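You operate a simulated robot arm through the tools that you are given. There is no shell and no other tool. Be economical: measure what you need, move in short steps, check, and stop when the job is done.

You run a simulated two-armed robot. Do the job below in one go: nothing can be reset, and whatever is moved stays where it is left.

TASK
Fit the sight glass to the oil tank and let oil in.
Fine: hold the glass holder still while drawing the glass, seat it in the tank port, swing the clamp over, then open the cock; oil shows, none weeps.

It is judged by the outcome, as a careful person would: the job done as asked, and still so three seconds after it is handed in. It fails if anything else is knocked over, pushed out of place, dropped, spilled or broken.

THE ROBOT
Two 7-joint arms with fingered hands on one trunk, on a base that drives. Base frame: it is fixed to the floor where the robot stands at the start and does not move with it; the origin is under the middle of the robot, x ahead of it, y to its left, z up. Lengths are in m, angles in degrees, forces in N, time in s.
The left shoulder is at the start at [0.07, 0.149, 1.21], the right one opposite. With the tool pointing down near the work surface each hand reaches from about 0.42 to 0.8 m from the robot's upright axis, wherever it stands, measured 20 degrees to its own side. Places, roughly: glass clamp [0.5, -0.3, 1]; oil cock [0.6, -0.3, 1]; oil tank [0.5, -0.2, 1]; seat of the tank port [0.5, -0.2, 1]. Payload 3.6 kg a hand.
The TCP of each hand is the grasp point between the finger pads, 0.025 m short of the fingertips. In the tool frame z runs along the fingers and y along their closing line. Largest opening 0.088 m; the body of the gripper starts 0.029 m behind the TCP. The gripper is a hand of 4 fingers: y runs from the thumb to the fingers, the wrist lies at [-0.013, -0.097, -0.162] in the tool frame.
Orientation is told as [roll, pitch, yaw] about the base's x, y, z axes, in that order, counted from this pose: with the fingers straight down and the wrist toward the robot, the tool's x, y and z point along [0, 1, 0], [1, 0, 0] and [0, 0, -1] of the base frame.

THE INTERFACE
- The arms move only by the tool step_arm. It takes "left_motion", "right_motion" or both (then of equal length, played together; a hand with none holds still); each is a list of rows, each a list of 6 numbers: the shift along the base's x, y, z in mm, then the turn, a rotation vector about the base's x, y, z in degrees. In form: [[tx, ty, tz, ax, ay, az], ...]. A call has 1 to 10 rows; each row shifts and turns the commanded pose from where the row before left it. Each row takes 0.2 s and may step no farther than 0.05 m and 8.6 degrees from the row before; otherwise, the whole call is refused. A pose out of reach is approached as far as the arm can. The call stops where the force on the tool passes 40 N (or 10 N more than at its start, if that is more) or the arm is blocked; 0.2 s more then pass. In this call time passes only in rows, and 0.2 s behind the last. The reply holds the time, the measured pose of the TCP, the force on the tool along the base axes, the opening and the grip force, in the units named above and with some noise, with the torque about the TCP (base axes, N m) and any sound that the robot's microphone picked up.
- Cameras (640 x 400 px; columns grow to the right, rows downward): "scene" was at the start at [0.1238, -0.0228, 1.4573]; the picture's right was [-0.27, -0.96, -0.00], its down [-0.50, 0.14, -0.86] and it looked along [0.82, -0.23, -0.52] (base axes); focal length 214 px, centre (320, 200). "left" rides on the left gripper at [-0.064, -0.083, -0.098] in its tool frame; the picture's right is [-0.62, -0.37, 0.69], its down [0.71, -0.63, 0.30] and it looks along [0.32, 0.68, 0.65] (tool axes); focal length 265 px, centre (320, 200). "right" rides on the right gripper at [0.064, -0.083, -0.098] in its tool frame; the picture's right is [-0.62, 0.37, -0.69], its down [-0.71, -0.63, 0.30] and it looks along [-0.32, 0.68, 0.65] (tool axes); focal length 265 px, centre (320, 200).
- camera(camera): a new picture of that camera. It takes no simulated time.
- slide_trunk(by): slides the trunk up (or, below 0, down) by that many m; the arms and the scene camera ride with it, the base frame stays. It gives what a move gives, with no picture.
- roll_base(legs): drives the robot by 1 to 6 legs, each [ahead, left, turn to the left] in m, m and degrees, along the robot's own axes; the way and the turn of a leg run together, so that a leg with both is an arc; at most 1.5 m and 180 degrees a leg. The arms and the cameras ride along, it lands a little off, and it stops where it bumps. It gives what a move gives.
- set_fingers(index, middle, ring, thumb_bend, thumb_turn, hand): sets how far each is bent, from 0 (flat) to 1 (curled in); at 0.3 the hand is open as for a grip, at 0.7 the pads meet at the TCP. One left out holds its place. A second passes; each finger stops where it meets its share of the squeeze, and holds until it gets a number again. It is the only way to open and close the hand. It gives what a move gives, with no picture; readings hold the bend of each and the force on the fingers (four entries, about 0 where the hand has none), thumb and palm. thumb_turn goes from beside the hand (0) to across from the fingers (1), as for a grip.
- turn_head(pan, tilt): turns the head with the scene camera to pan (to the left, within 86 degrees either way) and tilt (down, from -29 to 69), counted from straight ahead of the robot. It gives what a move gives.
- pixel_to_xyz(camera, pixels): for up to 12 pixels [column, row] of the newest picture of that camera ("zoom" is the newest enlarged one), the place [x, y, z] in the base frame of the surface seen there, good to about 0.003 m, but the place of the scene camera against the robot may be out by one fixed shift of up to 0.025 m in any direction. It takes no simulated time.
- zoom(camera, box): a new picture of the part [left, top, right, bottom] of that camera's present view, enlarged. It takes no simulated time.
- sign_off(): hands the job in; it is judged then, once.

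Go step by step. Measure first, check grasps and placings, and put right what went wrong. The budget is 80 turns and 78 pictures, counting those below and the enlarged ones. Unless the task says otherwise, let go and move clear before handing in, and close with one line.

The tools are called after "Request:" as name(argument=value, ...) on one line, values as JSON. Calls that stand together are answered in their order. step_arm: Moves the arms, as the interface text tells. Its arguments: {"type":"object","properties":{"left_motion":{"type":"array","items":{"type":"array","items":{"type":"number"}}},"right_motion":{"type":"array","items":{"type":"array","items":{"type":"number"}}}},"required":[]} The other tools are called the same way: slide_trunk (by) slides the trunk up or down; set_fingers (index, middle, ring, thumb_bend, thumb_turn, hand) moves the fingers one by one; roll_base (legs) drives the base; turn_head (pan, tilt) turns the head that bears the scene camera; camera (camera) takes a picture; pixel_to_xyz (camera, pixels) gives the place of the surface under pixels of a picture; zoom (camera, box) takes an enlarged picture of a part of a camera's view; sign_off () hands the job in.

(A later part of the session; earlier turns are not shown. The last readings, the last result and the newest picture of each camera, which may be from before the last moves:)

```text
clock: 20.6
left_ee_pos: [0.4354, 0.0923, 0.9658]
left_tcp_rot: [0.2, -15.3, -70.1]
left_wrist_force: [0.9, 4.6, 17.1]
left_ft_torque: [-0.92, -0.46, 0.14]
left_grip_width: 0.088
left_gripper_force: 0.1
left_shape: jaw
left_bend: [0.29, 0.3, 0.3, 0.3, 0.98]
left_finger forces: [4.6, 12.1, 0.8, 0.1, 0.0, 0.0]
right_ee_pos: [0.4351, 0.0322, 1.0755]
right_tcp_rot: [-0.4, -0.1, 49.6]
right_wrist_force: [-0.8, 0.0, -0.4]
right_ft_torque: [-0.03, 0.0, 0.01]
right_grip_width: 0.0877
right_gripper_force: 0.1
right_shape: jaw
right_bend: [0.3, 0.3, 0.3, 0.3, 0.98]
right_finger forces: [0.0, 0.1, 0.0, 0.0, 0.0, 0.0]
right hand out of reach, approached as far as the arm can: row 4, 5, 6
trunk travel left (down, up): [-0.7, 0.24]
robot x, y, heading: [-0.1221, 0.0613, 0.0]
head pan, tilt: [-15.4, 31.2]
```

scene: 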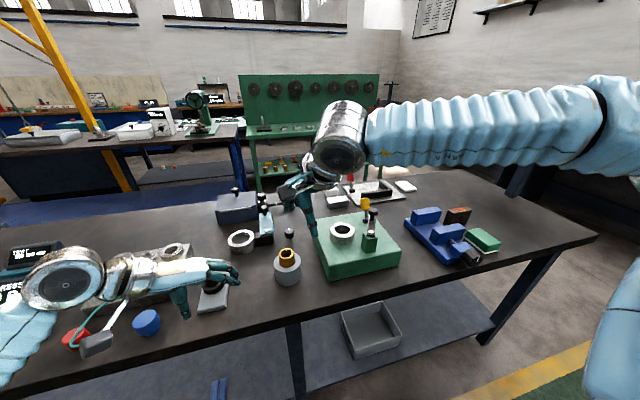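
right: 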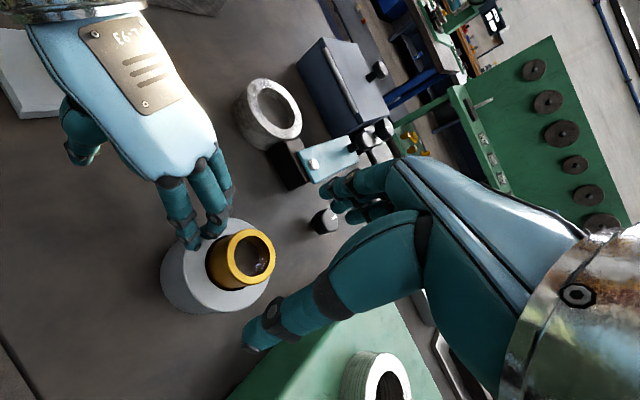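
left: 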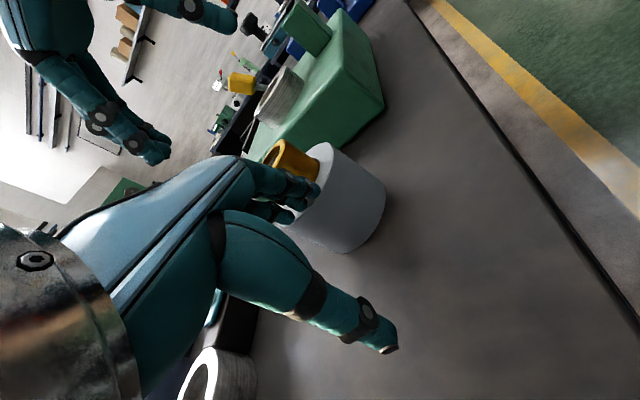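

The TCP swung around a wrist that seems stuck near [0.374,-0.03]. I'll look at the whole arm from the scene camera.

Request:
camera(camera="scene")

Request:
turn_head(pan=-45, tilt=35)

Request:
camera(camera="scene")

```text
50 pictures are left
```

scene: 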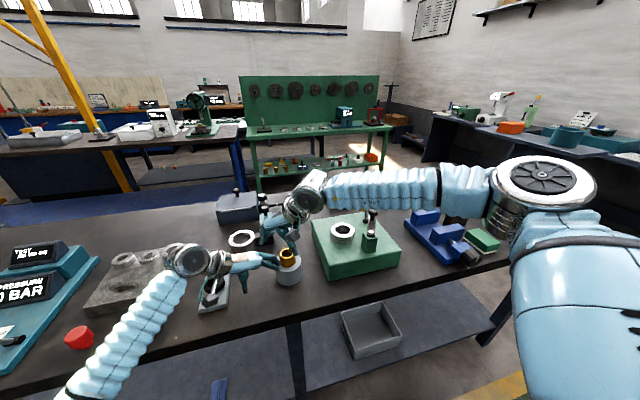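

```text
clock: 21.5
left_ee_pos: [0.4344, 0.0923, 0.967]
left_tcp_rot: [0.1, -15.2, -70.2]
left_wrist_force: [0.2, 4.5, 17.7]
left_ft_torque: [-0.92, -0.49, 0.13]
left_grip_width: 0.0879
left_gripper_force: 0.0
left_shape: jaw
left_bend: [0.28, 0.3, 0.3, 0.3, 0.98]
left_finger forces: [4.6, 12.1, 0.7, 0.0, 0.0, 0.1]
right_ee_pos: [0.4335, 0.0321, 1.0766]
right_tcp_rot: [-0.2, -0.2, 49.5]
right_wrist_force: [0.6, -0.4, 0.4]
right_ft_torque: [0.04, -0.01, 0.0]
right_grip_width: 0.0881
right_gripper_force: 0.1
right_shape: jaw
right_bend: [0.3, 0.3, 0.3, 0.3, 0.98]
right_finger forces: [0.0, 0.0, 0.1, 0.1, 0.1, 0.1]
trunk travel left (down, up): [-0.7, 0.24]
robot x, y, heading: [-0.1237, 0.0603, -0.1]
head pan, tilt: [-45.0, 35.0]
```

```text
49 pictures are left
```

scene: 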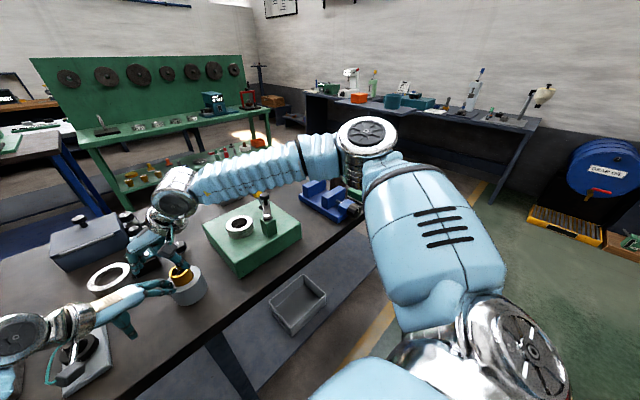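

The right elbow sits far out, with the forearm folding back toward the robot, so the arm is over-bent. I'll lift both hands and back the base another 0.13 m, which lets both arms work more extended in front.

Request:
step_arm(left_motion=[[0, 0, 8, 0, 0, 0], [0, 2, 30, 0, 0, 0], [0, 10, 40, 0, 0, 0], [0, 10, 40, 0, 0, 0], [0, 0, 0, 0, 0, 0]], right_motion=[[0, 0, 40, 0, 0, -7.5], [0, -30, 40, 0, 0, -7.5], [0, -40, 20, 0, 0, -7.5], [0, -40, 0, 0, 0, -7.5], [0, -40, 0, 0, 0, 0]])

Request:
roll_base(legs=[[-0.13, -0.02, 0]])

Request:
step_arm(left_motion=[[40, 0, 0, 0, 0, 0], [40, 0, 0, 0, 0, 0], [40, 0, 0, 0, 0, 0], [14, 0, 0, 0, 0, 0]], right_motion=[[30, 0, 0, 0, 0, 0], [35, 20, 0, 0, 0, 0], [35, 20, 0, 0, 0, 0], [30, 20, 0, 0, 0, 0]])

Request:
turn_head(pan=-15, tilt=31)

Request:
camera(camera="scene")

```text
clock: 22.7
left_ee_pos: [0.4359, 0.1133, 1.0842]
left_tcp_rot: [0.1, -14.8, -70.2]
left_wrist_force: [0.2, 0.4, 0.0]
left_ft_torque: [0.04, 0.0, 0.01]
left_grip_width: 0.0875
left_gripper_force: 0.0
left_shape: jaw
left_bend: [0.3, 0.3, 0.3, 0.3, 0.98]
left_finger forces: [0.0, 0.0, 0.0, 0.0, 0.0, 0.0]
right_ee_pos: [0.4343, -0.1195, 1.174]
right_tcp_rot: [0.2, -0.1, 19.9]
right_wrist_force: [-0.4, 0.3, -0.4]
right_ft_torque: [-0.01, -0.03, 0.0]
right_grip_width: 0.0879
right_gripper_force: 0.0
right_shape: jaw
right_bend: [0.3, 0.3, 0.3, 0.3, 0.98]
right_finger forces: [0.0, 0.0, 0.1, 0.0, 0.0, 0.0]
trunk travel left (down, up): [-0.7, 0.24]
robot x, y, heading: [-0.1217, 0.0589, -0.3]
head pan, tilt: [-45.0, 35.0]
```

```text
clock: 25.0
left_ee_pos: [0.3077, 0.0953, 1.0834]
left_tcp_rot: [-0.1, -15.0, -70.2]
left_wrist_force: [0.3, 0.4, -0.1]
left_ft_torque: [-0.01, 0.01, 0.02]
left_grip_width: 0.0877
left_gripper_force: 0.0
left_shape: jaw
left_bend: [0.3, 0.3, 0.3, 0.3, 0.98]
left_finger forces: [0.0, 0.0, 0.0, 0.1, 0.0, 0.0]
right_ee_pos: [0.3055, -0.1371, 1.1748]
right_tcp_rot: [0.1, 0.0, 19.9]
right_wrist_force: [0.2, 0.2, -0.4]
right_ft_torque: [0.0, 0.03, 0.0]
right_grip_width: 0.0879
right_gripper_force: 0.1
right_shape: jaw
right_bend: [0.3, 0.3, 0.3, 0.3, 0.98]
right_finger forces: [0.0, 0.0, 0.0, 0.0, 0.1, 0.1]
trunk travel left (down, up): [-0.7, 0.24]
robot x, y, heading: [-0.253, 0.0383, -0.2]
head pan, tilt: [-45.0, 35.0]
```

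```text
clock: 26.0
left_ee_pos: [0.4405, 0.0923, 1.0823]
left_tcp_rot: [0.3, -14.9, -70.5]
left_wrist_force: [0.8, -0.9, 0.6]
left_ft_torque: [0.02, 0.0, 0.05]
left_grip_width: 0.0876
left_gripper_force: 0.1
left_shape: jaw
left_bend: [0.3, 0.3, 0.3, 0.3, 0.98]
left_finger forces: [0.0, 0.0, 0.0, 0.0, 0.0, 0.1]
right_ee_pos: [0.4091, -0.0964, 1.1723]
right_tcp_rot: [0.1, -0.1, 19.9]
right_wrist_force: [0.3, 0.1, 0.0]
right_ft_torque: [0.01, 0.0, 0.01]
right_grip_width: 0.0878
right_gripper_force: 0.0
right_shape: jaw
right_bend: [0.3, 0.3, 0.3, 0.3, 0.98]
right_finger forces: [0.1, 0.0, 0.0, 0.0, 0.1, 0.1]
right hand out of reach, approached as far as the arm can: row 4
trunk travel left (down, up): [-0.7, 0.24]
robot x, y, heading: [-0.2531, 0.0413, 0.1]
head pan, tilt: [-45.0, 35.0]
```

```text
clock: 27.0
left_ee_pos: [0.4411, 0.0952, 1.0832]
left_tcp_rot: [-0.1, -14.9, -70.2]
left_wrist_force: [-0.4, 0.9, -0.8]
left_ft_torque: [0.0, -0.02, -0.02]
left_grip_width: 0.0879
left_gripper_force: 0.0
left_shape: jaw
left_bend: [0.3, 0.3, 0.3, 0.3, 0.98]
left_finger forces: [0.0, 0.0, 0.1, 0.0, 0.0, 0.0]
right_ee_pos: [0.4095, -0.0931, 1.1723]
right_tcp_rot: [0.0, -0.1, 20.0]
right_wrist_force: [0.2, -0.8, -0.4]
right_ft_torque: [0.0, 0.01, -0.02]
right_grip_width: 0.0878
right_gripper_force: 0.1
right_shape: jaw
right_bend: [0.3, 0.3, 0.3, 0.3, 0.98]
right_finger forces: [0.0, 0.0, 0.1, 0.1, 0.0, 0.0]
trunk travel left (down, up): [-0.7, 0.24]
robot x, y, heading: [-0.2554, 0.0383, 0.2]
head pan, tilt: [-15.0, 31.0]
```

```text
48 pictures are left
```

scene: 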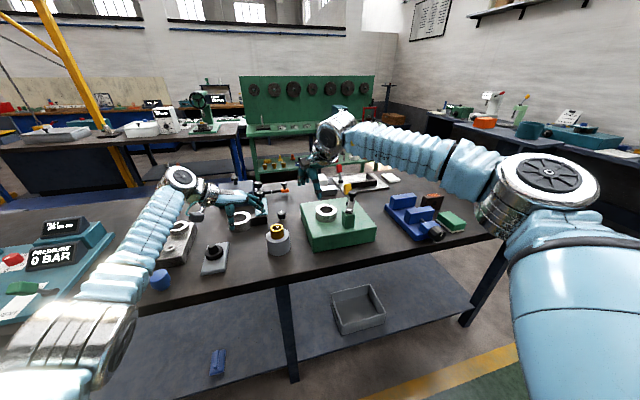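

Hypothesis: the hands are yawed too far off the forearm directions (right forearm heads about +60°, left about -30°). I'll re-orient: left yaw -30 pressing the front-left rim, right yaw 60.

Request:
step_arm(left_motion=[[-10, -8, 0, 0, 0, 8], [-10, -8, 0, 0, 0, 8], [-10, -8, 0, 0, 0, 8], [-10, -9, 0, 0, 0, 8], [-8, -9, 0, 0, 0, 8], [0, 0, 0, 0, 0, 0]], right_motion=[[-10, -20, 0, 0, 0, 0], [0, -10, 0, 0, 0, 8], [0, -10, 0, 0, 0, 8], [0, 0, 0, 0, 0, 8], [0, 0, 0, 0, 0, 8], [0, 0, 0, 0, 0, 8]])

```text
clock: 28.4
left_ee_pos: [0.3933, 0.0552, 1.0821]
left_tcp_rot: [0.2, -14.8, -30.4]
left_wrist_force: [-28.5, 30.3, -4.7]
left_ft_torque: [-2.42, -2.92, -4.11]
left_grip_width: 0.088
left_gripper_force: 0.2
left_shape: jaw
left_bend: [0.3, 0.3, 0.3, 0.3, 0.98]
left_finger forces: [0.1, 0.0, 0.0, 0.0, 0.0, 0.0]
right_ee_pos: [0.2233, 0.0095, 1.1466]
right_tcp_rot: [-0.8, -0.1, 57.5]
right_wrist_force: [27.8, -29.8, 4.9]
right_ft_torque: [0.7, 0.32, -2.31]
right_grip_width: 0.0876
right_gripper_force: 0.0
right_shape: jaw
right_bend: [0.3, 0.3, 0.31, 0.3, 0.98]
right_finger forces: [0.2, 0.0, 0.0, 0.0, 0.0, 0.0]
right hand out of reach, approached as far as the arm can: row 2, 3, 4, 5, 6
trunk travel left (down, up): [-0.7, 0.24]
robot x, y, heading: [-0.2516, 0.0402, -0.2]
head pan, tilt: [-15.0, 31.0]
```

The right hand got dragged inward and is leaning on the left arm at about 30 N. I'll back the left hand out along its path first, then bring the right arm back.

Request:
step_arm(left_motion=[[0, 30, 0, 0, 0, 0], [0, 40, 0, 0, 0, 0], [0, 40, 0, 0, 0, 0]])

Request:
step_arm(right_motion=[[0, -20, 10, 0, 0, -8], [0, -30, 20, 0, 0, -8], [0, -30, 30, 0, 0, -8], [0, -30, 30, 0, 0, -8], [0, -30, 30, 0, 0, -8], [0, -30, 30, 0, 0, -8], [0, -20, 20, 0, 0, -8]])

Request:
camera(camera="scene")

```text
clock: 29.2
left_ee_pos: [0.3913, 0.1625, 1.0846]
left_tcp_rot: [0.0, -15.2, -30.3]
left_wrist_force: [0.4, 0.4, -1.2]
left_ft_torque: [-0.03, 0.03, 0.0]
left_grip_width: 0.0879
left_gripper_force: 0.1
left_shape: jaw
left_bend: [0.3, 0.3, 0.3, 0.3, 0.98]
left_finger forces: [0.1, 0.0, 0.0, 0.0, 0.0, 0.1]
right_ee_pos: [0.2163, 0.0158, 1.1442]
right_tcp_rot: [-0.5, 0.0, 58.8]
right_wrist_force: [0.6, -0.2, 1.2]
right_ft_torque: [0.0, 0.0, -0.03]
right_grip_width: 0.0877
right_gripper_force: 0.1
right_shape: jaw
right_bend: [0.3, 0.3, 0.3, 0.3, 0.98]
right_finger forces: [0.1, 0.0, 0.1, 0.1, 0.0, 0.0]
trunk travel left (down, up): [-0.7, 0.24]
robot x, y, heading: [-0.252, 0.0396, 0.0]
head pan, tilt: [-15.0, 31.0]
```

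```text
clock: 30.8
left_ee_pos: [0.3915, 0.1627, 1.0829]
left_tcp_rot: [0.1, -15.1, -30.2]
left_wrist_force: [-1.3, -0.1, -0.5]
left_ft_torque: [0.01, 0.01, 0.0]
left_grip_width: 0.0877
left_gripper_force: 0.0
left_shape: jaw
left_bend: [0.3, 0.3, 0.3, 0.3, 0.98]
left_finger forces: [0.0, 0.1, 0.1, 0.0, 0.0, 0.0]
right_ee_pos: [0.2173, -0.1762, 1.3139]
right_tcp_rot: [-0.1, -0.1, 3.8]
right_wrist_force: [-0.6, -0.4, -0.5]
right_ft_torque: [0.01, 0.02, -0.02]
right_grip_width: 0.0876
right_gripper_force: 0.0
right_shape: jaw
right_bend: [0.3, 0.3, 0.3, 0.3, 0.98]
right_finger forces: [0.1, 0.0, 0.0, 0.1, 0.1, 0.0]
trunk travel left (down, up): [-0.7, 0.24]
robot x, y, heading: [-0.2565, 0.043, -0.0]
head pan, tilt: [-15.0, 31.0]
```

```text
47 pictures are left
```

scene: 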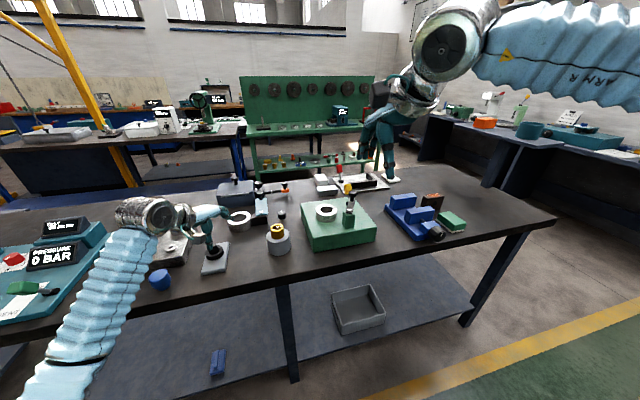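

Nothing on the bench moved. I'll try the right hand again with yaw ≈4 from this posture, staying high and extending forward above the glass.

Request:
step_arm(right_motion=[[40, 0, -10, 0, 0, 0], [40, 10, -10, 0, 0, 0], [40, 20, -10, 0, 0, 0], [40, 30, -10, 0, 0, 0], [40, 40, -10, 0, 0, 0], [36, 45, -10, 0, 0, 0], [20, 40, -10, 0, 0, 0]])

```text
refused: row 4 steps farther than a row can; nothing moved
```

Request:
step_arm(right_motion=[[40, 0, -10, 0, 0, 0], [40, 15, -10, 0, 0, 0], [40, 20, -10, 0, 0, 0], [40, 25, -10, 0, 0, 0], [40, 25, -10, 0, 0, 0], [30, 35, -10, 0, 0, 0], [26, 35, -10, 0, 0, 0], [0, 30, -10, 0, 0, 0]])

```text
clock: 32.6
left_ee_pos: [0.3933, 0.1622, 1.0824]
left_tcp_rot: [-0.1, -14.9, -30.3]
left_wrist_force: [-0.5, 0.7, -0.1]
left_ft_torque: [-0.03, -0.02, -0.01]
left_grip_width: 0.0881
left_gripper_force: 0.2
left_shape: jaw
left_bend: [0.3, 0.3, 0.3, 0.3, 0.98]
left_finger forces: [0.0, 0.1, 0.1, 0.0, 0.1, 0.0]
right_ee_pos: [0.3832, -0.0946, 1.2425]
right_tcp_rot: [0.0, 0.1, 3.9]
right_wrist_force: [-0.3, 0.0, 0.6]
right_ft_torque: [0.01, 0.03, 0.0]
right_grip_width: 0.088
right_gripper_force: 0.0
right_shape: jaw
right_bend: [0.3, 0.3, 0.3, 0.3, 0.98]
right_finger forces: [0.0, 0.1, 0.1, 0.0, 0.0, 0.0]
right hand out of reach, approached as far as the arm can: row 5, 6, 7, 8
trunk travel left (down, up): [-0.7, 0.24]
robot x, y, heading: [-0.2551, 0.0372, -0.3]
head pan, tilt: [-15.0, 31.0]
```

The wrist sits higher than the shoulder, so the "tool down" wrist bend is the likely limit. I'll raise the trunk 0.2 m so the forearms slope downward, then try again lower.

Request:
slide_trunk(by=0.2)

Request:
step_arm(right_motion=[[0, 0, -45, 0, 0, 0], [0, 0, -45, 0, 0, 0], [0, 0, -45, 0, 0, 0], [0, 0, -45, 0, 0, 0], [15, 10, -40, 0, 0, 0], [20, 20, -20, 0, 0, 0], [20, 20, -10, 0, 0, 0], [20, 25, 0, 0, 0, 0], [15, 25, 0, 0, 0, 0]])

```text
clock: 34.7
left_ee_pos: [0.3903, 0.1633, 1.2833]
left_tcp_rot: [0.1, -15.1, -30.3]
left_wrist_force: [-0.2, 0.0, -0.5]
left_ft_torque: [0.01, -0.05, 0.0]
left_grip_width: 0.0879
left_gripper_force: 0.0
left_shape: jaw
left_bend: [0.3, 0.3, 0.3, 0.3, 0.98]
left_finger forces: [0.1, 0.0, 0.1, 0.0, 0.0, 0.0]
right_ee_pos: [0.3813, -0.0946, 1.4423]
right_tcp_rot: [0.0, -0.1, 4.0]
right_wrist_force: [-0.5, -0.4, 1.2]
right_ft_torque: [-0.01, 0.0, -0.01]
right_grip_width: 0.0879
right_gripper_force: 0.1
right_shape: jaw
right_bend: [0.3, 0.3, 0.3, 0.3, 0.98]
right_finger forces: [0.0, 0.0, 0.0, 0.0, 0.0, 0.1]
trunk travel left (down, up): [-0.9, 0.04]
robot x, y, heading: [-0.2498, 0.0391, -0.0]
head pan, tilt: [-15.0, 31.0]
```

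```text
clock: 36.7
left_ee_pos: [0.3909, 0.1632, 1.2837]
left_tcp_rot: [-0.1, -15.1, -30.2]
left_wrist_force: [-0.6, 0.2, 0.2]
left_ft_torque: [0.01, 0.01, 0.01]
left_grip_width: 0.0877
left_gripper_force: 0.2
left_shape: jaw
left_bend: [0.3, 0.3, 0.3, 0.3, 0.98]
left_finger forces: [0.0, 0.0, 0.0, 0.0, 0.0, 0.1]
right_ee_pos: [0.3758, -0.0862, 1.2355]
right_tcp_rot: [0.0, -0.1, 4.0]
right_wrist_force: [-1.2, 0.5, 0.1]
right_ft_torque: [-0.04, 0.0, 0.0]
right_grip_width: 0.0877
right_gripper_force: 0.2
right_shape: jaw
right_bend: [0.3, 0.3, 0.3, 0.3, 0.98]
right_finger forces: [0.1, 0.0, 0.1, 0.1, 0.0, 0.1]
right hand out of reach, approached as far as the arm can: row 5, 6, 7, 8, 9
trunk travel left (down, up): [-0.9, 0.04]
robot x, y, heading: [-0.2537, 0.0412, -0.4]
head pan, tilt: [-15.0, 31.0]
```

The stuck points fit a pattern: reach is limited toward the forward-inward side (roughly x+1.4y ≤ 0.48 in the robot's frame). The original distance with only a shift to the left suits both arms, so I'll retract the hands, go to base ≈ (0,0.06), and lower the trunk back.

Request:
step_arm(left_motion=[[-40, 0, 0, 0, 0, -8], [-40, 0, 0, 0, 0, -8], [-40, 0, 0, 0, 0, -8], [-40, 0, 0, 0, 0, -8], [-40, 0, 0, 0, 0, -8]], right_motion=[[-40, -20, 0, 0, 0, 3], [-40, -20, 0, 0, 0, 3], [-40, -20, 0, 0, 0, 3], [-40, -20, 0, 0, 0, 3], [0, 0, 0, 0, 0, 3]])

Request:
roll_base(legs=[[0.25, 0.02, 0]])

Request:
slide_trunk(by=-0.15)

Request:
camera(camera="scene")

```text
clock: 37.9
left_ee_pos: [0.1898, 0.1643, 1.2833]
left_tcp_rot: [0.2, -15.1, -70.5]
left_wrist_force: [0.3, 0.3, 0.6]
left_ft_torque: [0.01, 0.02, 0.02]
left_grip_width: 0.0878
left_gripper_force: 0.1
left_shape: jaw
left_bend: [0.3, 0.3, 0.3, 0.3, 0.98]
left_finger forces: [0.0, 0.0, 0.0, 0.0, 0.0, 0.0]
right_ee_pos: [0.2117, -0.1646, 1.2353]
right_tcp_rot: [0.1, -0.1, 19.0]
right_wrist_force: [-0.5, -0.4, 0.6]
right_ft_torque: [0.02, -0.03, 0.01]
right_grip_width: 0.0878
right_gripper_force: 0.1
right_shape: jaw
right_bend: [0.3, 0.3, 0.3, 0.3, 0.98]
right_finger forces: [0.0, 0.1, 0.0, 0.1, 0.1, 0.1]
trunk travel left (down, up): [-0.9, 0.04]
robot x, y, heading: [-0.2532, 0.0428, 0.2]
head pan, tilt: [-15.0, 31.0]
```

```text
clock: 41.7
left_ee_pos: [0.4403, 0.1858, 1.2824]
left_tcp_rot: [0.0, -15.1, -70.2]
left_wrist_force: [-1.1, 0.5, -0.3]
left_ft_torque: [0.01, -0.01, -0.02]
left_grip_width: 0.0879
left_gripper_force: 0.0
left_shape: jaw
left_bend: [0.3, 0.3, 0.3, 0.3, 0.98]
left_finger forces: [0.0, 0.0, 0.0, 0.1, 0.0, 0.1]
right_ee_pos: [0.4632, -0.1435, 1.236]
right_tcp_rot: [-0.1, 0.0, 18.9]
right_wrist_force: [-0.3, -0.7, 0.6]
right_ft_torque: [0.0, 0.02, 0.04]
right_grip_width: 0.0878
right_gripper_force: 0.1
right_shape: jaw
right_bend: [0.3, 0.3, 0.3, 0.3, 0.98]
right_finger forces: [0.0, 0.0, 0.0, 0.0, 0.1, 0.0]
trunk travel left (down, up): [-0.9, 0.04]
robot x, y, heading: [-0.0011, 0.067, -0.1]
head pan, tilt: [-15.0, 31.0]
```

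```text
clock: 43.5
left_ee_pos: [0.441, 0.1826, 1.1327]
left_tcp_rot: [0.0, -15.0, -70.2]
left_wrist_force: [0.0, 0.1, 0.5]
left_ft_torque: [0.03, -0.02, -0.01]
left_grip_width: 0.0877
left_gripper_force: 0.0
left_shape: jaw
left_bend: [0.3, 0.3, 0.3, 0.3, 0.98]
left_finger forces: [0.0, 0.1, 0.0, 0.0, 0.0, 0.0]
right_ee_pos: [0.4646, -0.1451, 1.0859]
right_tcp_rot: [0.1, 0.0, 18.9]
right_wrist_force: [0.3, 0.6, 0.2]
right_ft_torque: [0.03, 0.0, 0.02]
right_grip_width: 0.0879
right_gripper_force: 0.0
right_shape: jaw
right_bend: [0.3, 0.3, 0.3, 0.3, 0.98]
right_finger forces: [0.0, 0.0, 0.0, 0.0, 0.1, 0.0]
trunk travel left (down, up): [-0.75, 0.19]
robot x, y, heading: [-0.0054, 0.0618, 0.1]
head pan, tilt: [-15.0, 31.0]
```

```text
46 pictures are left
```

scene: 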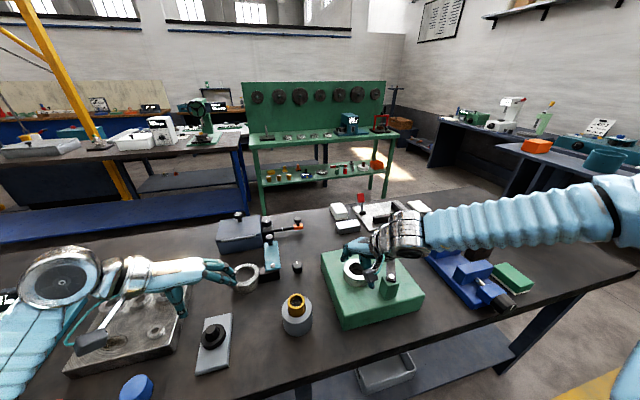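

Base at (0,0.06), and nothing was touched. Moving the right hand above the glass now.

Request:
step_arm(right_motion=[[0, 0, 20, 0, 0, 0], [2, 40, 0, 0, 0, 0], [2, 40, 0, 0, 0, 0], [2, 40, 0, 0, 0, 0], [2, 35, 0, 0, 0, 1], [0, 0, -10, 0, 0, 0], [0, 0, 0, 0, 0, 0]])

```text
clock: 45.0
left_ee_pos: [0.4393, 0.1843, 1.1334]
left_tcp_rot: [0.1, -15.1, -70.2]
left_wrist_force: [-1.0, -0.4, -1.0]
left_ft_torque: [0.03, -0.01, 0.01]
left_grip_width: 0.088
left_gripper_force: 0.0
left_shape: jaw
left_bend: [0.3, 0.3, 0.3, 0.3, 0.98]
left_finger forces: [0.1, 0.0, 0.0, 0.1, 0.1, 0.0]
right_ee_pos: [0.4699, 0.0103, 1.0947]
right_tcp_rot: [0.1, -0.1, 19.9]
right_wrist_force: [-0.3, -0.2, -0.1]
right_ft_torque: [0.01, -0.05, 0.03]
right_grip_width: 0.088
right_gripper_force: 0.1
right_shape: jaw
right_bend: [0.3, 0.3, 0.3, 0.3, 0.98]
right_finger forces: [0.0, 0.0, 0.1, 0.0, 0.0, 0.0]
trunk travel left (down, up): [-0.75, 0.19]
robot x, y, heading: [-0.0056, 0.0621, 0.1]
head pan, tilt: [-15.0, 31.0]
```

Reached this time, at (0.470,0.010). Now the left hand comes in to press the rim again.

Request:
step_arm(left_motion=[[0, -30, -30, 0, 0, 0], [0, -30, -40, 0, 0, 0], [-2, -31, -40, 0, 0, 0], [0, 0, -30, 0, 0, 0], [0, 0, -15, 0, 0, 0], [0, 0, -5, 0, 0, 0], [0, 0, -2, 0, 0, 0], [0, 0, -2, 0, 0, 0]])

Request:
camera(camera="right")

Request:
camera(camera="left")

```text
refused: row 3 steps farther than a row can; nothing moved
```

```text
45 pictures are left
```

right: 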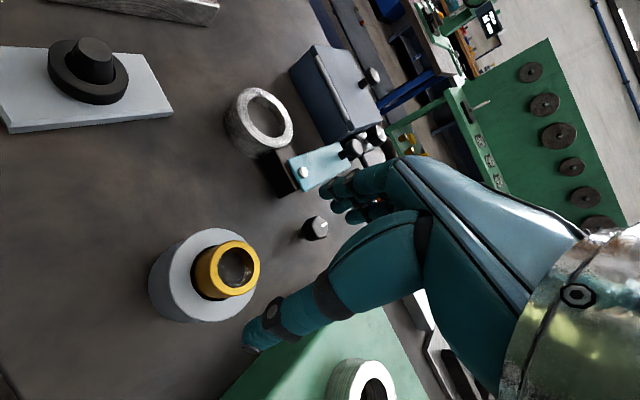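

```text
44 pictures are left
```

left: 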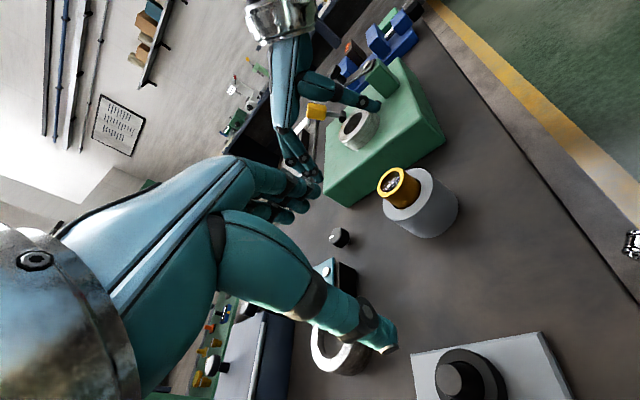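

By projection, the point 90 mm under the right TCP falls at (241,266), and the glass rim centre is at (237,268), so alignment is good. Redoing the left descent with smaller rows.

Request:
step_arm(left_motion=[[0, -23, -25, 0, 0, 0], [0, -23, -30, 0, 0, 0], [0, -23, -30, 0, 0, 0], [-2, -22, -30, 0, 0, 0], [0, 0, -25, 0, 0, 0], [0, 0, -15, 0, 0, 0], [0, 0, -5, 0, 0, 0], [0, 0, -2, 0, 0, 0], [0, 0, -2, 0, 0, 0], [0, 0, 0, 0, 0, 0]])

```text
clock: 47.2
left_ee_pos: [0.4387, 0.0934, 0.9692]
left_tcp_rot: [0.1, -15.2, -70.3]
left_wrist_force: [1.0, 1.9, 6.3]
left_ft_torque: [-0.25, -0.14, 0.09]
left_grip_width: 0.0878
left_gripper_force: 0.0
left_shape: jaw
left_bend: [0.3, 0.3, 0.3, 0.3, 0.98]
left_finger forces: [0.6, 5.2, 0.0, 0.0, 0.0, 0.0]
right_ee_pos: [0.471, 0.0096, 1.0953]
right_tcp_rot: [0.0, 0.0, 20.1]
right_wrist_force: [0.1, -0.1, 0.2]
right_ft_torque: [0.01, 0.0, -0.01]
right_grip_width: 0.0879
right_gripper_force: 0.0
right_shape: jaw
right_bend: [0.3, 0.3, 0.3, 0.3, 0.98]
right_finger forces: [0.0, 0.1, 0.0, 0.1, 0.0, 0.1]
trunk travel left (down, up): [-0.75, 0.19]
robot x, y, heading: [-0.0066, 0.0608, -0.0]
head pan, tilt: [-15.0, 31.0]
```

Pressing with ~6 N; adding 3 mm more while the right hand descends around the glass to TCP z≈0.990.

Request:
step_arm(left_motion=[[0, 0, -1, 0, 0, 0], [0, 0, -1, 0, 0, 0], [0, 0, -1, 0, 0, 0], [0, 0, 0, 0, 0, 0], [0, 0, 0, 0, 0, 0], [0, 0, 0, 0, 0, 0], [0, 0, 0, 0, 0, 0]], right_motion=[[2, 0, -25, 0, 0, 0], [0, 0, -25, 0, 0, 0], [0, 0, -20, 0, 0, 0], [0, 0, -15, 0, 0, 0], [0, 0, -10, 0, 0, 0], [0, 0, -6, 0, 0, 0], [0, 0, -3, 0, 0, 0]])

Request:
camera(camera="right")

Request:
zoom(camera="left", box=[200, 80, 400, 260])

Request:
zoom(camera="scene", box=[200, 220, 380, 350])

```text
clock: 48.9
left_ee_pos: [0.4381, 0.093, 0.9661]
left_tcp_rot: [0.2, -15.0, -70.2]
left_wrist_force: [0.0, 4.1, 15.7]
left_ft_torque: [-0.77, -0.39, 0.06]
left_grip_width: 0.088
left_gripper_force: 0.0
left_shape: jaw
left_bend: [0.29, 0.29, 0.3, 0.3, 0.98]
left_finger forces: [5.6, 9.2, 0.6, 0.0, 0.1, 0.0]
right_ee_pos: [0.4713, 0.0075, 0.994]
right_tcp_rot: [-0.1, -0.1, 20.0]
right_wrist_force: [-0.1, -0.8, 0.5]
right_ft_torque: [-0.02, -0.02, 0.0]
right_grip_width: 0.0878
right_gripper_force: 0.0
right_shape: jaw
right_bend: [0.3, 0.3, 0.3, 0.3, 0.98]
right_finger forces: [0.0, 0.1, 0.1, 0.0, 0.1, 0.0]
right hand out of reach, approached as far as the arm can: row 7
trunk travel left (down, up): [-0.75, 0.19]
robot x, y, heading: [-0.0064, 0.0641, 0.3]
head pan, tilt: [-15.0, 31.0]
```

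```text
43 pictures are left
```

right: 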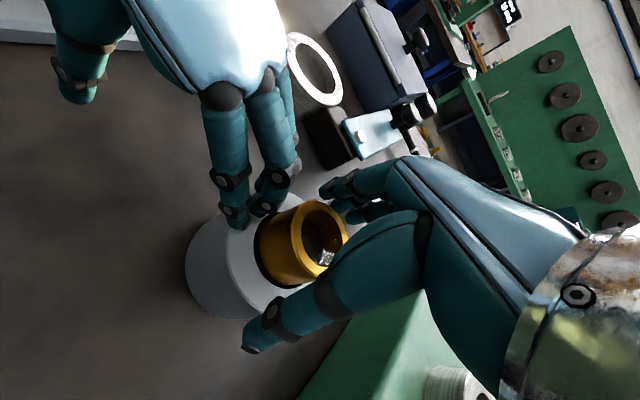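

```text
2.22 times, centred on (300, 170) of left
```

zoom: 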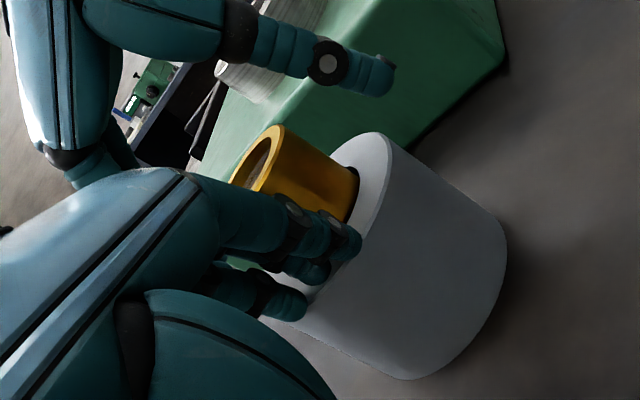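

```text
3.08 times, centred on (290, 285) of scene
```

zoom: 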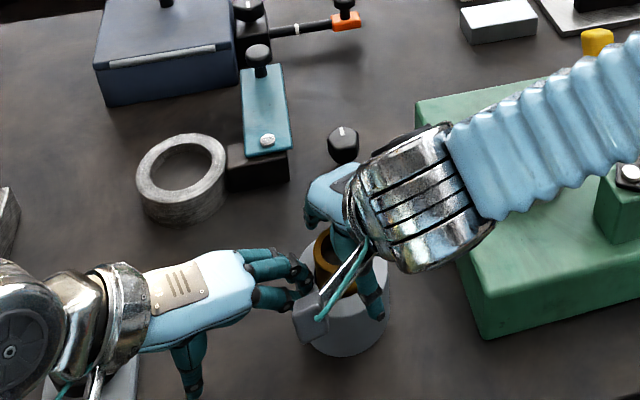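

TCP is at (0.4713,0.0075,0.994), within 3 mm of the glass axis, and the left hand presses at 15 N. Close the right hand in two stages.

Request:
set_fingers(hand="right", index=0.47, middle=0.47, ring=0.47, thumb_bend=0.47)

Request:
camera(camera="right")

```text
clock: 49.9
left_ee_pos: [0.4376, 0.0936, 0.9664]
left_tcp_rot: [0.1, -15.1, -70.2]
left_wrist_force: [-0.6, 3.7, 16.6]
left_ft_torque: [-0.87, -0.38, 0.13]
left_grip_width: 0.0877
left_gripper_force: 0.2
left_shape: jaw
left_bend: [0.29, 0.29, 0.3, 0.3, 0.98]
left_finger forces: [5.8, 9.9, 0.6, 0.1, 0.1, 0.0]
right_ee_pos: [0.4715, 0.007, 0.9949]
right_tcp_rot: [-0.1, -0.2, 20.1]
right_wrist_force: [0.3, 0.6, -0.1]
right_ft_torque: [0.01, 0.01, 0.01]
right_grip_width: 0.0489
right_gripper_force: 0.1
right_shape: fingers
right_bend: [0.47, 0.47, 0.47, 0.47, 0.98]
right_finger forces: [0.2, 0.1, 0.1, 0.0, 0.0, 0.1]
trunk travel left (down, up): [-0.75, 0.19]
robot x, y, heading: [-0.0002, 0.0595, 0.0]
head pan, tilt: [-15.0, 31.0]
```

```text
40 pictures are left
```

right: 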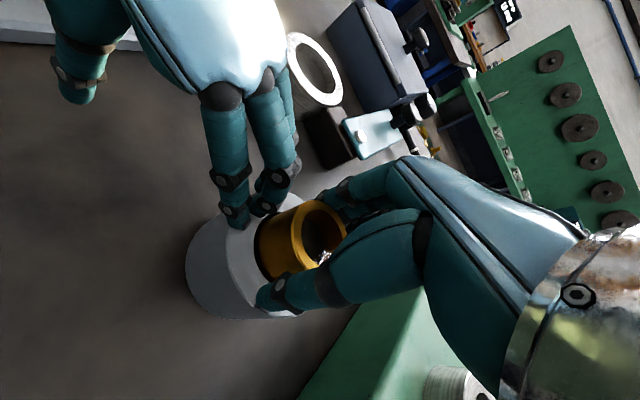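

Opening is 49 mm and the fingers are around the glass without contact. Close onto it.

Request:
set_fingers(hand="right", index=0.6, middle=0.6, ring=0.6, thumb_bend=0.6)

Request:
zoom(camera="right", box=[160, 140, 400, 340])

```text
clock: 50.9
left_ee_pos: [0.4382, 0.093, 0.967]
left_tcp_rot: [0.2, -15.1, -70.3]
left_wrist_force: [-1.5, 3.7, 17.6]
left_ft_torque: [-0.93, -0.35, -0.01]
left_grip_width: 0.0878
left_gripper_force: 0.0
left_shape: jaw
left_bend: [0.28, 0.29, 0.3, 0.3, 0.98]
left_finger forces: [6.2, 10.6, 0.5, 0.0, 0.0, 0.0]
right_ee_pos: [0.4723, 0.0065, 0.9937]
right_tcp_rot: [-0.1, -0.1, 20.1]
right_wrist_force: [4.2, 0.3, -0.1]
right_ft_torque: [0.01, -0.12, -0.02]
right_grip_width: 0.0364
right_gripper_force: 6.8
right_shape: fingers
right_bend: [0.52, 0.55, 0.6, 0.54, 0.97]
right_finger forces: [5.3, 4.0, 0.0, 0.0, 5.2, 0.1]
trunk travel left (down, up): [-0.75, 0.19]
robot x, y, heading: [-0.0042, 0.0618, -0.1]
head pan, tilt: [-15.0, 31.0]
heard: snap
```

```text
2.00 times, centred on (280, 240) of right
```

zoom: 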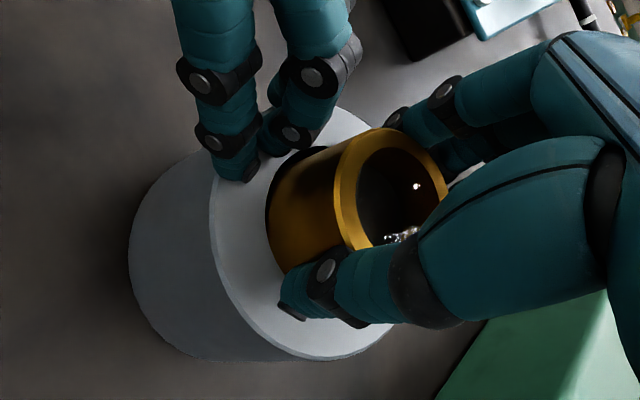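

A snap was heard on closing, possibly the glass coming off its stop. The grip holds at ~7 N with the glass upright, so I'll draw it straight up slowly.

Request:
step_arm(right_motion=[[0, 0, 3, 0, 0, 0], [0, 0, 4, 0, 0, 0], [0, 0, 5, 0, 0, 0], [0, 0, 5, 0, 0, 0], [0, 0, 0, 0, 0, 0]])

Request:
camera(camera="right")

Request:
zoom(camera="left", box=[200, 80, 400, 260])

```text
clock: 52.0
left_ee_pos: [0.4382, 0.0928, 0.9663]
left_tcp_rot: [0.0, -15.1, -70.2]
left_wrist_force: [-1.3, 3.9, 17.9]
left_ft_torque: [-0.92, -0.41, 0.0]
left_grip_width: 0.0878
left_gripper_force: 0.0
left_shape: jaw
left_bend: [0.28, 0.29, 0.3, 0.3, 0.98]
left_finger forces: [6.4, 10.7, 0.6, 0.0, 0.0, 0.0]
right_ee_pos: [0.4713, 0.0073, 1.0103]
right_tcp_rot: [0.1, 0.0, 20.0]
right_wrist_force: [3.2, 0.3, -3.9]
right_ft_torque: [-0.02, -0.18, -0.01]
right_grip_width: 0.0369
right_gripper_force: 7.7
right_shape: fingers
right_bend: [0.52, 0.55, 0.6, 0.54, 0.97]
right_finger forces: [4.9, 3.9, 0.0, 0.1, 6.1, 0.0]
trunk travel left (down, up): [-0.75, 0.19]
robot x, y, heading: [-0.0055, 0.0606, -0.1]
head pan, tilt: [-15.0, 31.0]
```

```text
38 pictures are left
```

right: 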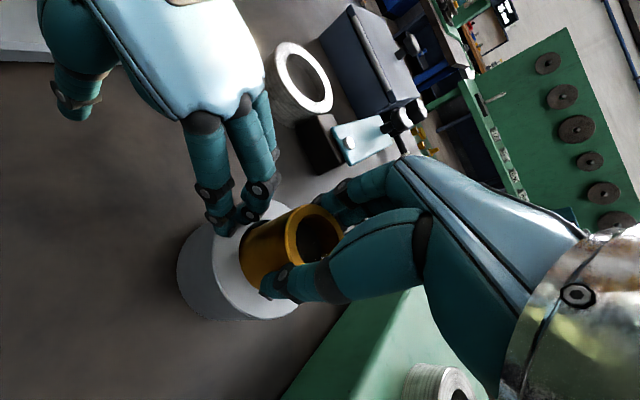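

```text
2.22 times, centred on (300, 170) of left
```

zoom: 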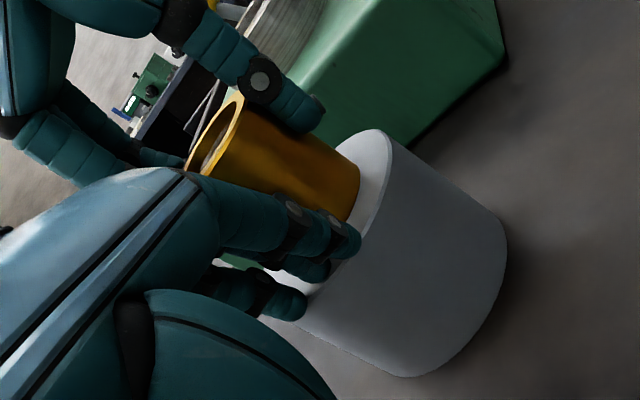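

Glass is drawing out cleanly with the holder staying put. Continue up.

Request:
step_arm(right_motion=[[0, 0, 6, 0, 0, 0], [0, 0, 8, 0, 0, 0], [0, 0, 8, 0, 0, 0], [0, 0, 8, 0, 0, 0], [0, 0, 8, 0, 0, 0], [0, 0, 8, 0, 0, 0], [0, 0, 8, 0, 0, 0], [0, 0, 0, 0, 0, 0]])

Request:
zoom(camera="left", box=[150, 20, 400, 240])

```text
clock: 53.9
left_ee_pos: [0.438, 0.0929, 0.9656]
left_tcp_rot: [0.1, -15.1, -70.2]
left_wrist_force: [-1.8, 2.9, 16.3]
left_ft_torque: [-0.8, -0.38, 0.02]
left_grip_width: 0.0878
left_gripper_force: 0.1
left_shape: jaw
left_bend: [0.28, 0.29, 0.3, 0.3, 0.98]
left_finger forces: [6.0, 9.0, 0.7, 0.0, 0.0, 0.0]
right_ee_pos: [0.4725, 0.007, 1.066]
right_tcp_rot: [0.0, 0.0, 20.0]
right_wrist_force: [-0.6, 0.2, -1.3]
right_ft_torque: [0.01, -0.02, -0.02]
right_grip_width: 0.0364
right_gripper_force: 7.0
right_shape: fingers
right_bend: [0.53, 0.56, 0.6, 0.54, 0.97]
right_finger forces: [4.1, 2.8, 0.0, 0.1, 6.9, 0.1]
trunk travel left (down, up): [-0.75, 0.19]
robot x, y, heading: [-0.0065, 0.0604, 0.0]
head pan, tilt: [-15.0, 31.0]
```

```text
1.82 times, centred on (275, 130) of left
```

zoom: 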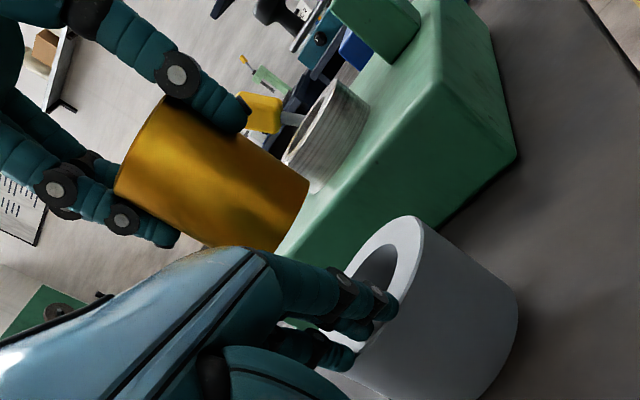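

The glass is fully out and held, and the holder is undisturbed. Raise the right hand and back the left hand off gently.

Request:
step_arm(left_motion=[[0, 0, 3, 0, 0, 0], [0, 0, 4, 0, 0, 0], [0, 2, 20, 0, 0, 0], [-2, 20, 30, 0, 0, 0], [-5, 35, 25, 0, 0, 0], [-5, 35, 20, 0, 0, 0], [-5, 35, 0, 0, 0, 0]], right_motion=[[0, 0, 10, 0, 0, 0], [0, 0, 12, 0, 0, 0], [0, 0, 12, 0, 0, 0], [0, 0, 12, 0, 0, 0], [0, 0, 12, 0, 0, 0], [0, 0, 10, 0, 0, 0], [0, 0, 0, 0, 0, 0]])

Request:
step_arm(right_motion=[[8, -25, 0, 0, 0, 0], [8, -27, 0, 0, 0, 0], [8, -27, 0, 0, 0, 0], [8, -27, 0, 0, 0, 0], [8, -27, 0, 0, 0, 0], [7, -27, 0, 0, 0, 0], [5, -25, 0, 0, 0, 0], [0, 0, 0, 0, 0, 0]])

Request:
camera(camera="left")

Request:
camera(camera="right")

Request:
camera(camera="scene")

```text
clock: 55.5
left_ee_pos: [0.4224, 0.2199, 1.0667]
left_tcp_rot: [0.0, -15.1, -70.3]
left_wrist_force: [0.5, -0.4, -0.4]
left_ft_torque: [0.01, -0.02, 0.0]
left_grip_width: 0.0877
left_gripper_force: 0.0
left_shape: jaw
left_bend: [0.3, 0.3, 0.3, 0.3, 0.98]
left_finger forces: [0.1, 0.0, 0.0, 0.1, 0.1, 0.1]
right_ee_pos: [0.4717, 0.0061, 1.1319]
right_tcp_rot: [0.0, -0.1, 20.0]
right_wrist_force: [-0.3, -0.3, -1.8]
right_ft_torque: [0.01, -0.02, -0.01]
right_grip_width: 0.0369
right_gripper_force: 6.7
right_shape: fingers
right_bend: [0.53, 0.56, 0.6, 0.54, 0.97]
right_finger forces: [4.2, 2.8, 0.1, 0.0, 6.9, 0.0]
trunk travel left (down, up): [-0.75, 0.19]
robot x, y, heading: [-0.0032, 0.0631, 0.3]
head pan, tilt: [-15.0, 31.0]
```

```text
clock: 57.2
left_ee_pos: [0.4222, 0.2198, 1.0668]
left_tcp_rot: [0.0, -15.1, -70.1]
left_wrist_force: [-0.9, 0.1, 0.1]
left_ft_torque: [0.0, 0.02, -0.03]
left_grip_width: 0.0884
left_gripper_force: 0.2
left_shape: jaw
left_bend: [0.3, 0.3, 0.3, 0.3, 0.98]
left_finger forces: [0.1, 0.1, 0.0, 0.0, 0.0, 0.0]
right_ee_pos: [0.5253, -0.1789, 1.1324]
right_tcp_rot: [0.0, 0.0, 20.1]
right_wrist_force: [-0.5, -1.0, -2.0]
right_ft_torque: [-0.02, 0.03, -0.03]
right_grip_width: 0.0367
right_gripper_force: 6.9
right_shape: fingers
right_bend: [0.53, 0.56, 0.6, 0.54, 0.97]
right_finger forces: [4.2, 2.9, 0.0, 0.1, 6.8, 0.0]
trunk travel left (down, up): [-0.75, 0.19]
robot x, y, heading: [-0.0039, 0.0638, -0.1]
head pan, tilt: [-15.0, 31.0]
```

```text
35 pictures are left
```

left: 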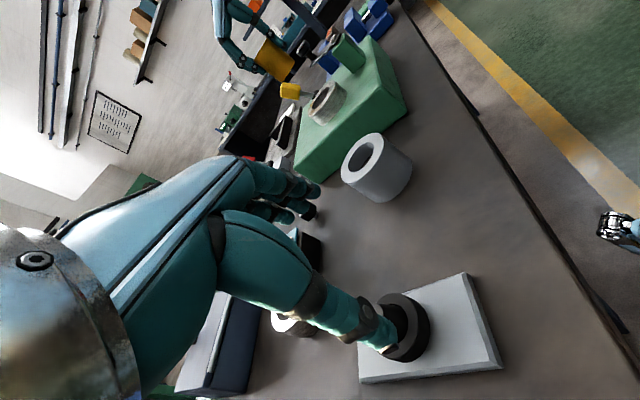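

```text
34 pictures are left
```

right: 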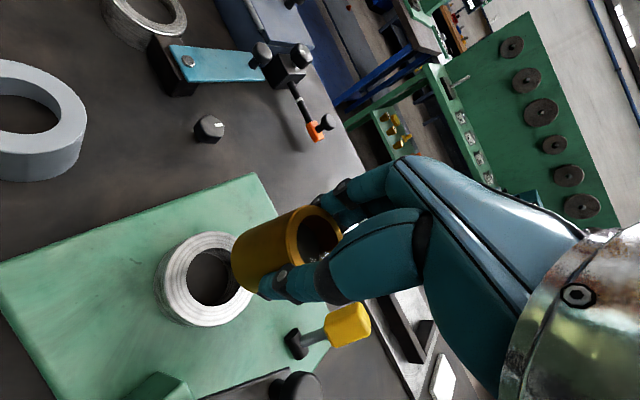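

```text
33 pictures are left
```

scene: 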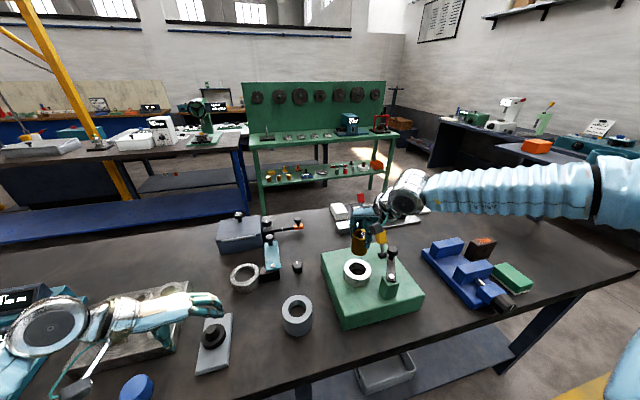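

Glass is above the port. I'll measure the glass's actual axis and tilt, and the port ring, from the right and left cameras.

Request:
zoom(camera="right", box=[140, 180, 360, 340])

Request:
pixel_to_xyz(camera="right", pixels=[[168, 285], [205, 240], [180, 255], [200, 318], [240, 303], [177, 305], [295, 240], [318, 211], [335, 222], [302, 218], [240, 245], [245, 285]])

Request:
zoom(camera="left", box=[200, 10, 400, 150])

Request:
pixel_to_xyz(camera="left", pixels=[[268, 42], [284, 77], [258, 62], [293, 62], [275, 60]])

```text
2.50 times, centred on (250, 260) of right
```

zoom: 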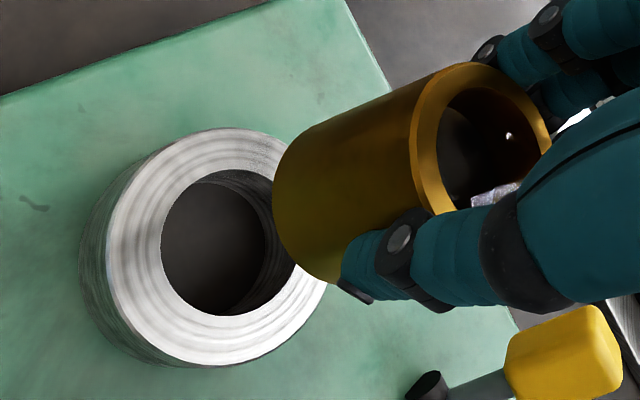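

```text
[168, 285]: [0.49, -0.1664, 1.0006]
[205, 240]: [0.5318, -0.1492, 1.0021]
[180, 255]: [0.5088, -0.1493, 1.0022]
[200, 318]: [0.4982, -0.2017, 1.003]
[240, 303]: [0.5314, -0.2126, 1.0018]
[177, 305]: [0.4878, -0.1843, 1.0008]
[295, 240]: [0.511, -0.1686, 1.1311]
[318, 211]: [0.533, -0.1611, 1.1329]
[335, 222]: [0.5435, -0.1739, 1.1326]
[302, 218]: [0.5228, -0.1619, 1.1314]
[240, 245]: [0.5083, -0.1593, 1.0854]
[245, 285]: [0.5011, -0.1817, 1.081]
```

```text
2.86 times, centred on (300, 80) of left
```

zoom: 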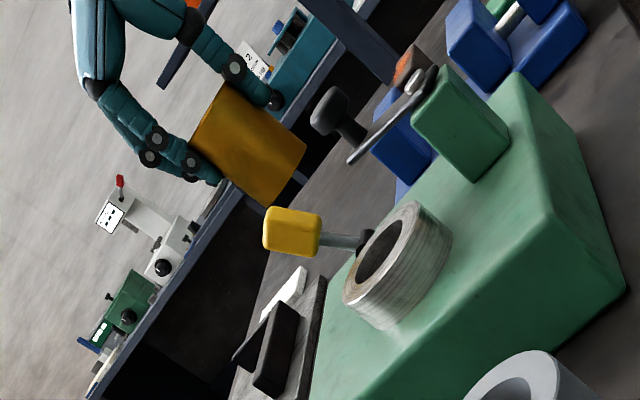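

```text
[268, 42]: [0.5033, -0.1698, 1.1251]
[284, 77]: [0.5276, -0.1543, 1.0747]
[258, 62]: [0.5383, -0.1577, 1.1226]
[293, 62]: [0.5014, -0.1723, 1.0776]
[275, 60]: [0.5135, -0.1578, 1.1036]
```

Glass axis matches the TCP, and the rim is upright at z 1.132. The glass is about 48-50 mm across, so the port clearance is small and I need a better port centre. Sampling the inner and outer port edges.

Request:
zoom(camera="right", box=[140, 210, 280, 340])

Request:
pixel_to_xyz(camera="zoom", pixels=[[185, 290], [210, 235], [260, 195], [300, 180], [215, 345], [280, 375], [340, 370], [395, 330], [195, 260], [190, 315], [245, 365], [370, 355]])

Request:
pixel_to_xyz(camera="zoom", pixels=[[120, 260], [120, 310], [150, 200], [200, 145], [260, 120], [320, 115], [150, 375], [200, 425], [280, 450], [360, 440], [430, 400], [380, 140]])

```text
3.08 times, centred on (210, 275) of right
```

zoom: 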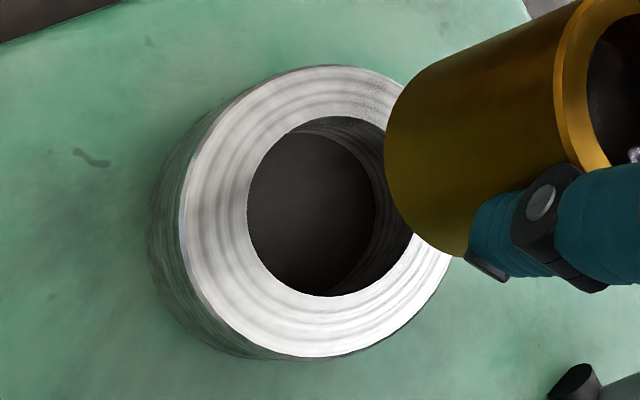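

```text
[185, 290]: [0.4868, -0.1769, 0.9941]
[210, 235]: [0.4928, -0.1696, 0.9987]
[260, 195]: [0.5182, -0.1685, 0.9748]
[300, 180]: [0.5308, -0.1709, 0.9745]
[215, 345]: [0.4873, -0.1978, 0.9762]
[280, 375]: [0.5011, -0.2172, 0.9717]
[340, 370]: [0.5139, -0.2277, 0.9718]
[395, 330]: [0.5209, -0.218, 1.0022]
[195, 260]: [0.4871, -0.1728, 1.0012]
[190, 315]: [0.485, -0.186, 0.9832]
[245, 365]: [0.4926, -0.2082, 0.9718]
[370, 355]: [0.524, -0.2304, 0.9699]
```

```text
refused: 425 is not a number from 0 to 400
```

The port floor (seat) reads z≈0.974. Sampling the ring's outer and inner edges at valid pixels.

Request:
pixel_to_xyz(camera="zoom", pixels=[[190, 235], [200, 160], [250, 90], [330, 72], [390, 85], [205, 280], [260, 335], [330, 350], [400, 320], [440, 275]])

Request:
pixel_to_xyz(camera="zoom", pixels=[[241, 215], [250, 175], [285, 130], [335, 110], [370, 117], [262, 266], [295, 293], [330, 302], [370, 290], [405, 262]])

Request:
pixel_to_xyz(camera="zoom", pixels=[[395, 200], [400, 220], [420, 240], [440, 250], [392, 170], [400, 130], [410, 100], [465, 245], [455, 70], [500, 50], [540, 25]])

```text
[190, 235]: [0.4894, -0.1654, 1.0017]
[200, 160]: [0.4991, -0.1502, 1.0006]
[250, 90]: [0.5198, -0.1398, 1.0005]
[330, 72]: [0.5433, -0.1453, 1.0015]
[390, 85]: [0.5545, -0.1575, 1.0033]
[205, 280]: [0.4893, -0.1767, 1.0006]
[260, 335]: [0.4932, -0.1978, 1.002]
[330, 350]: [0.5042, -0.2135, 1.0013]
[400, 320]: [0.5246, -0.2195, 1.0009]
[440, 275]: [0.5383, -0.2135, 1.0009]
```

```text
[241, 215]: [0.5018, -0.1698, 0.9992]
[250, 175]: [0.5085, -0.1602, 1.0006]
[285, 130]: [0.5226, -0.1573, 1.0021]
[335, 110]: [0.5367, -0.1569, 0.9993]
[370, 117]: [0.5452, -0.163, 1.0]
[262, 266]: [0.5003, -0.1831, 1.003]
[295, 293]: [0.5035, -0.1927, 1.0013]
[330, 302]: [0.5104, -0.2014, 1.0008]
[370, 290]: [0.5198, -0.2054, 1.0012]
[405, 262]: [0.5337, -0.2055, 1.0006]
```

```text
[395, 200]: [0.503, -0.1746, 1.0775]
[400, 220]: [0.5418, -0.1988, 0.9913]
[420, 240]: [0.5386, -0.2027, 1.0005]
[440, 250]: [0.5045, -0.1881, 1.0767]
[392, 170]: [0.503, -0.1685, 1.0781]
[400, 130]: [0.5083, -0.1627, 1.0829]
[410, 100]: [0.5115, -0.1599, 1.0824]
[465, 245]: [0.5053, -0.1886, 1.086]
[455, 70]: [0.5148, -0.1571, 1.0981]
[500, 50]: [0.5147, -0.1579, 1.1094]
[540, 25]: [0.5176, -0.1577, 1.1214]
```

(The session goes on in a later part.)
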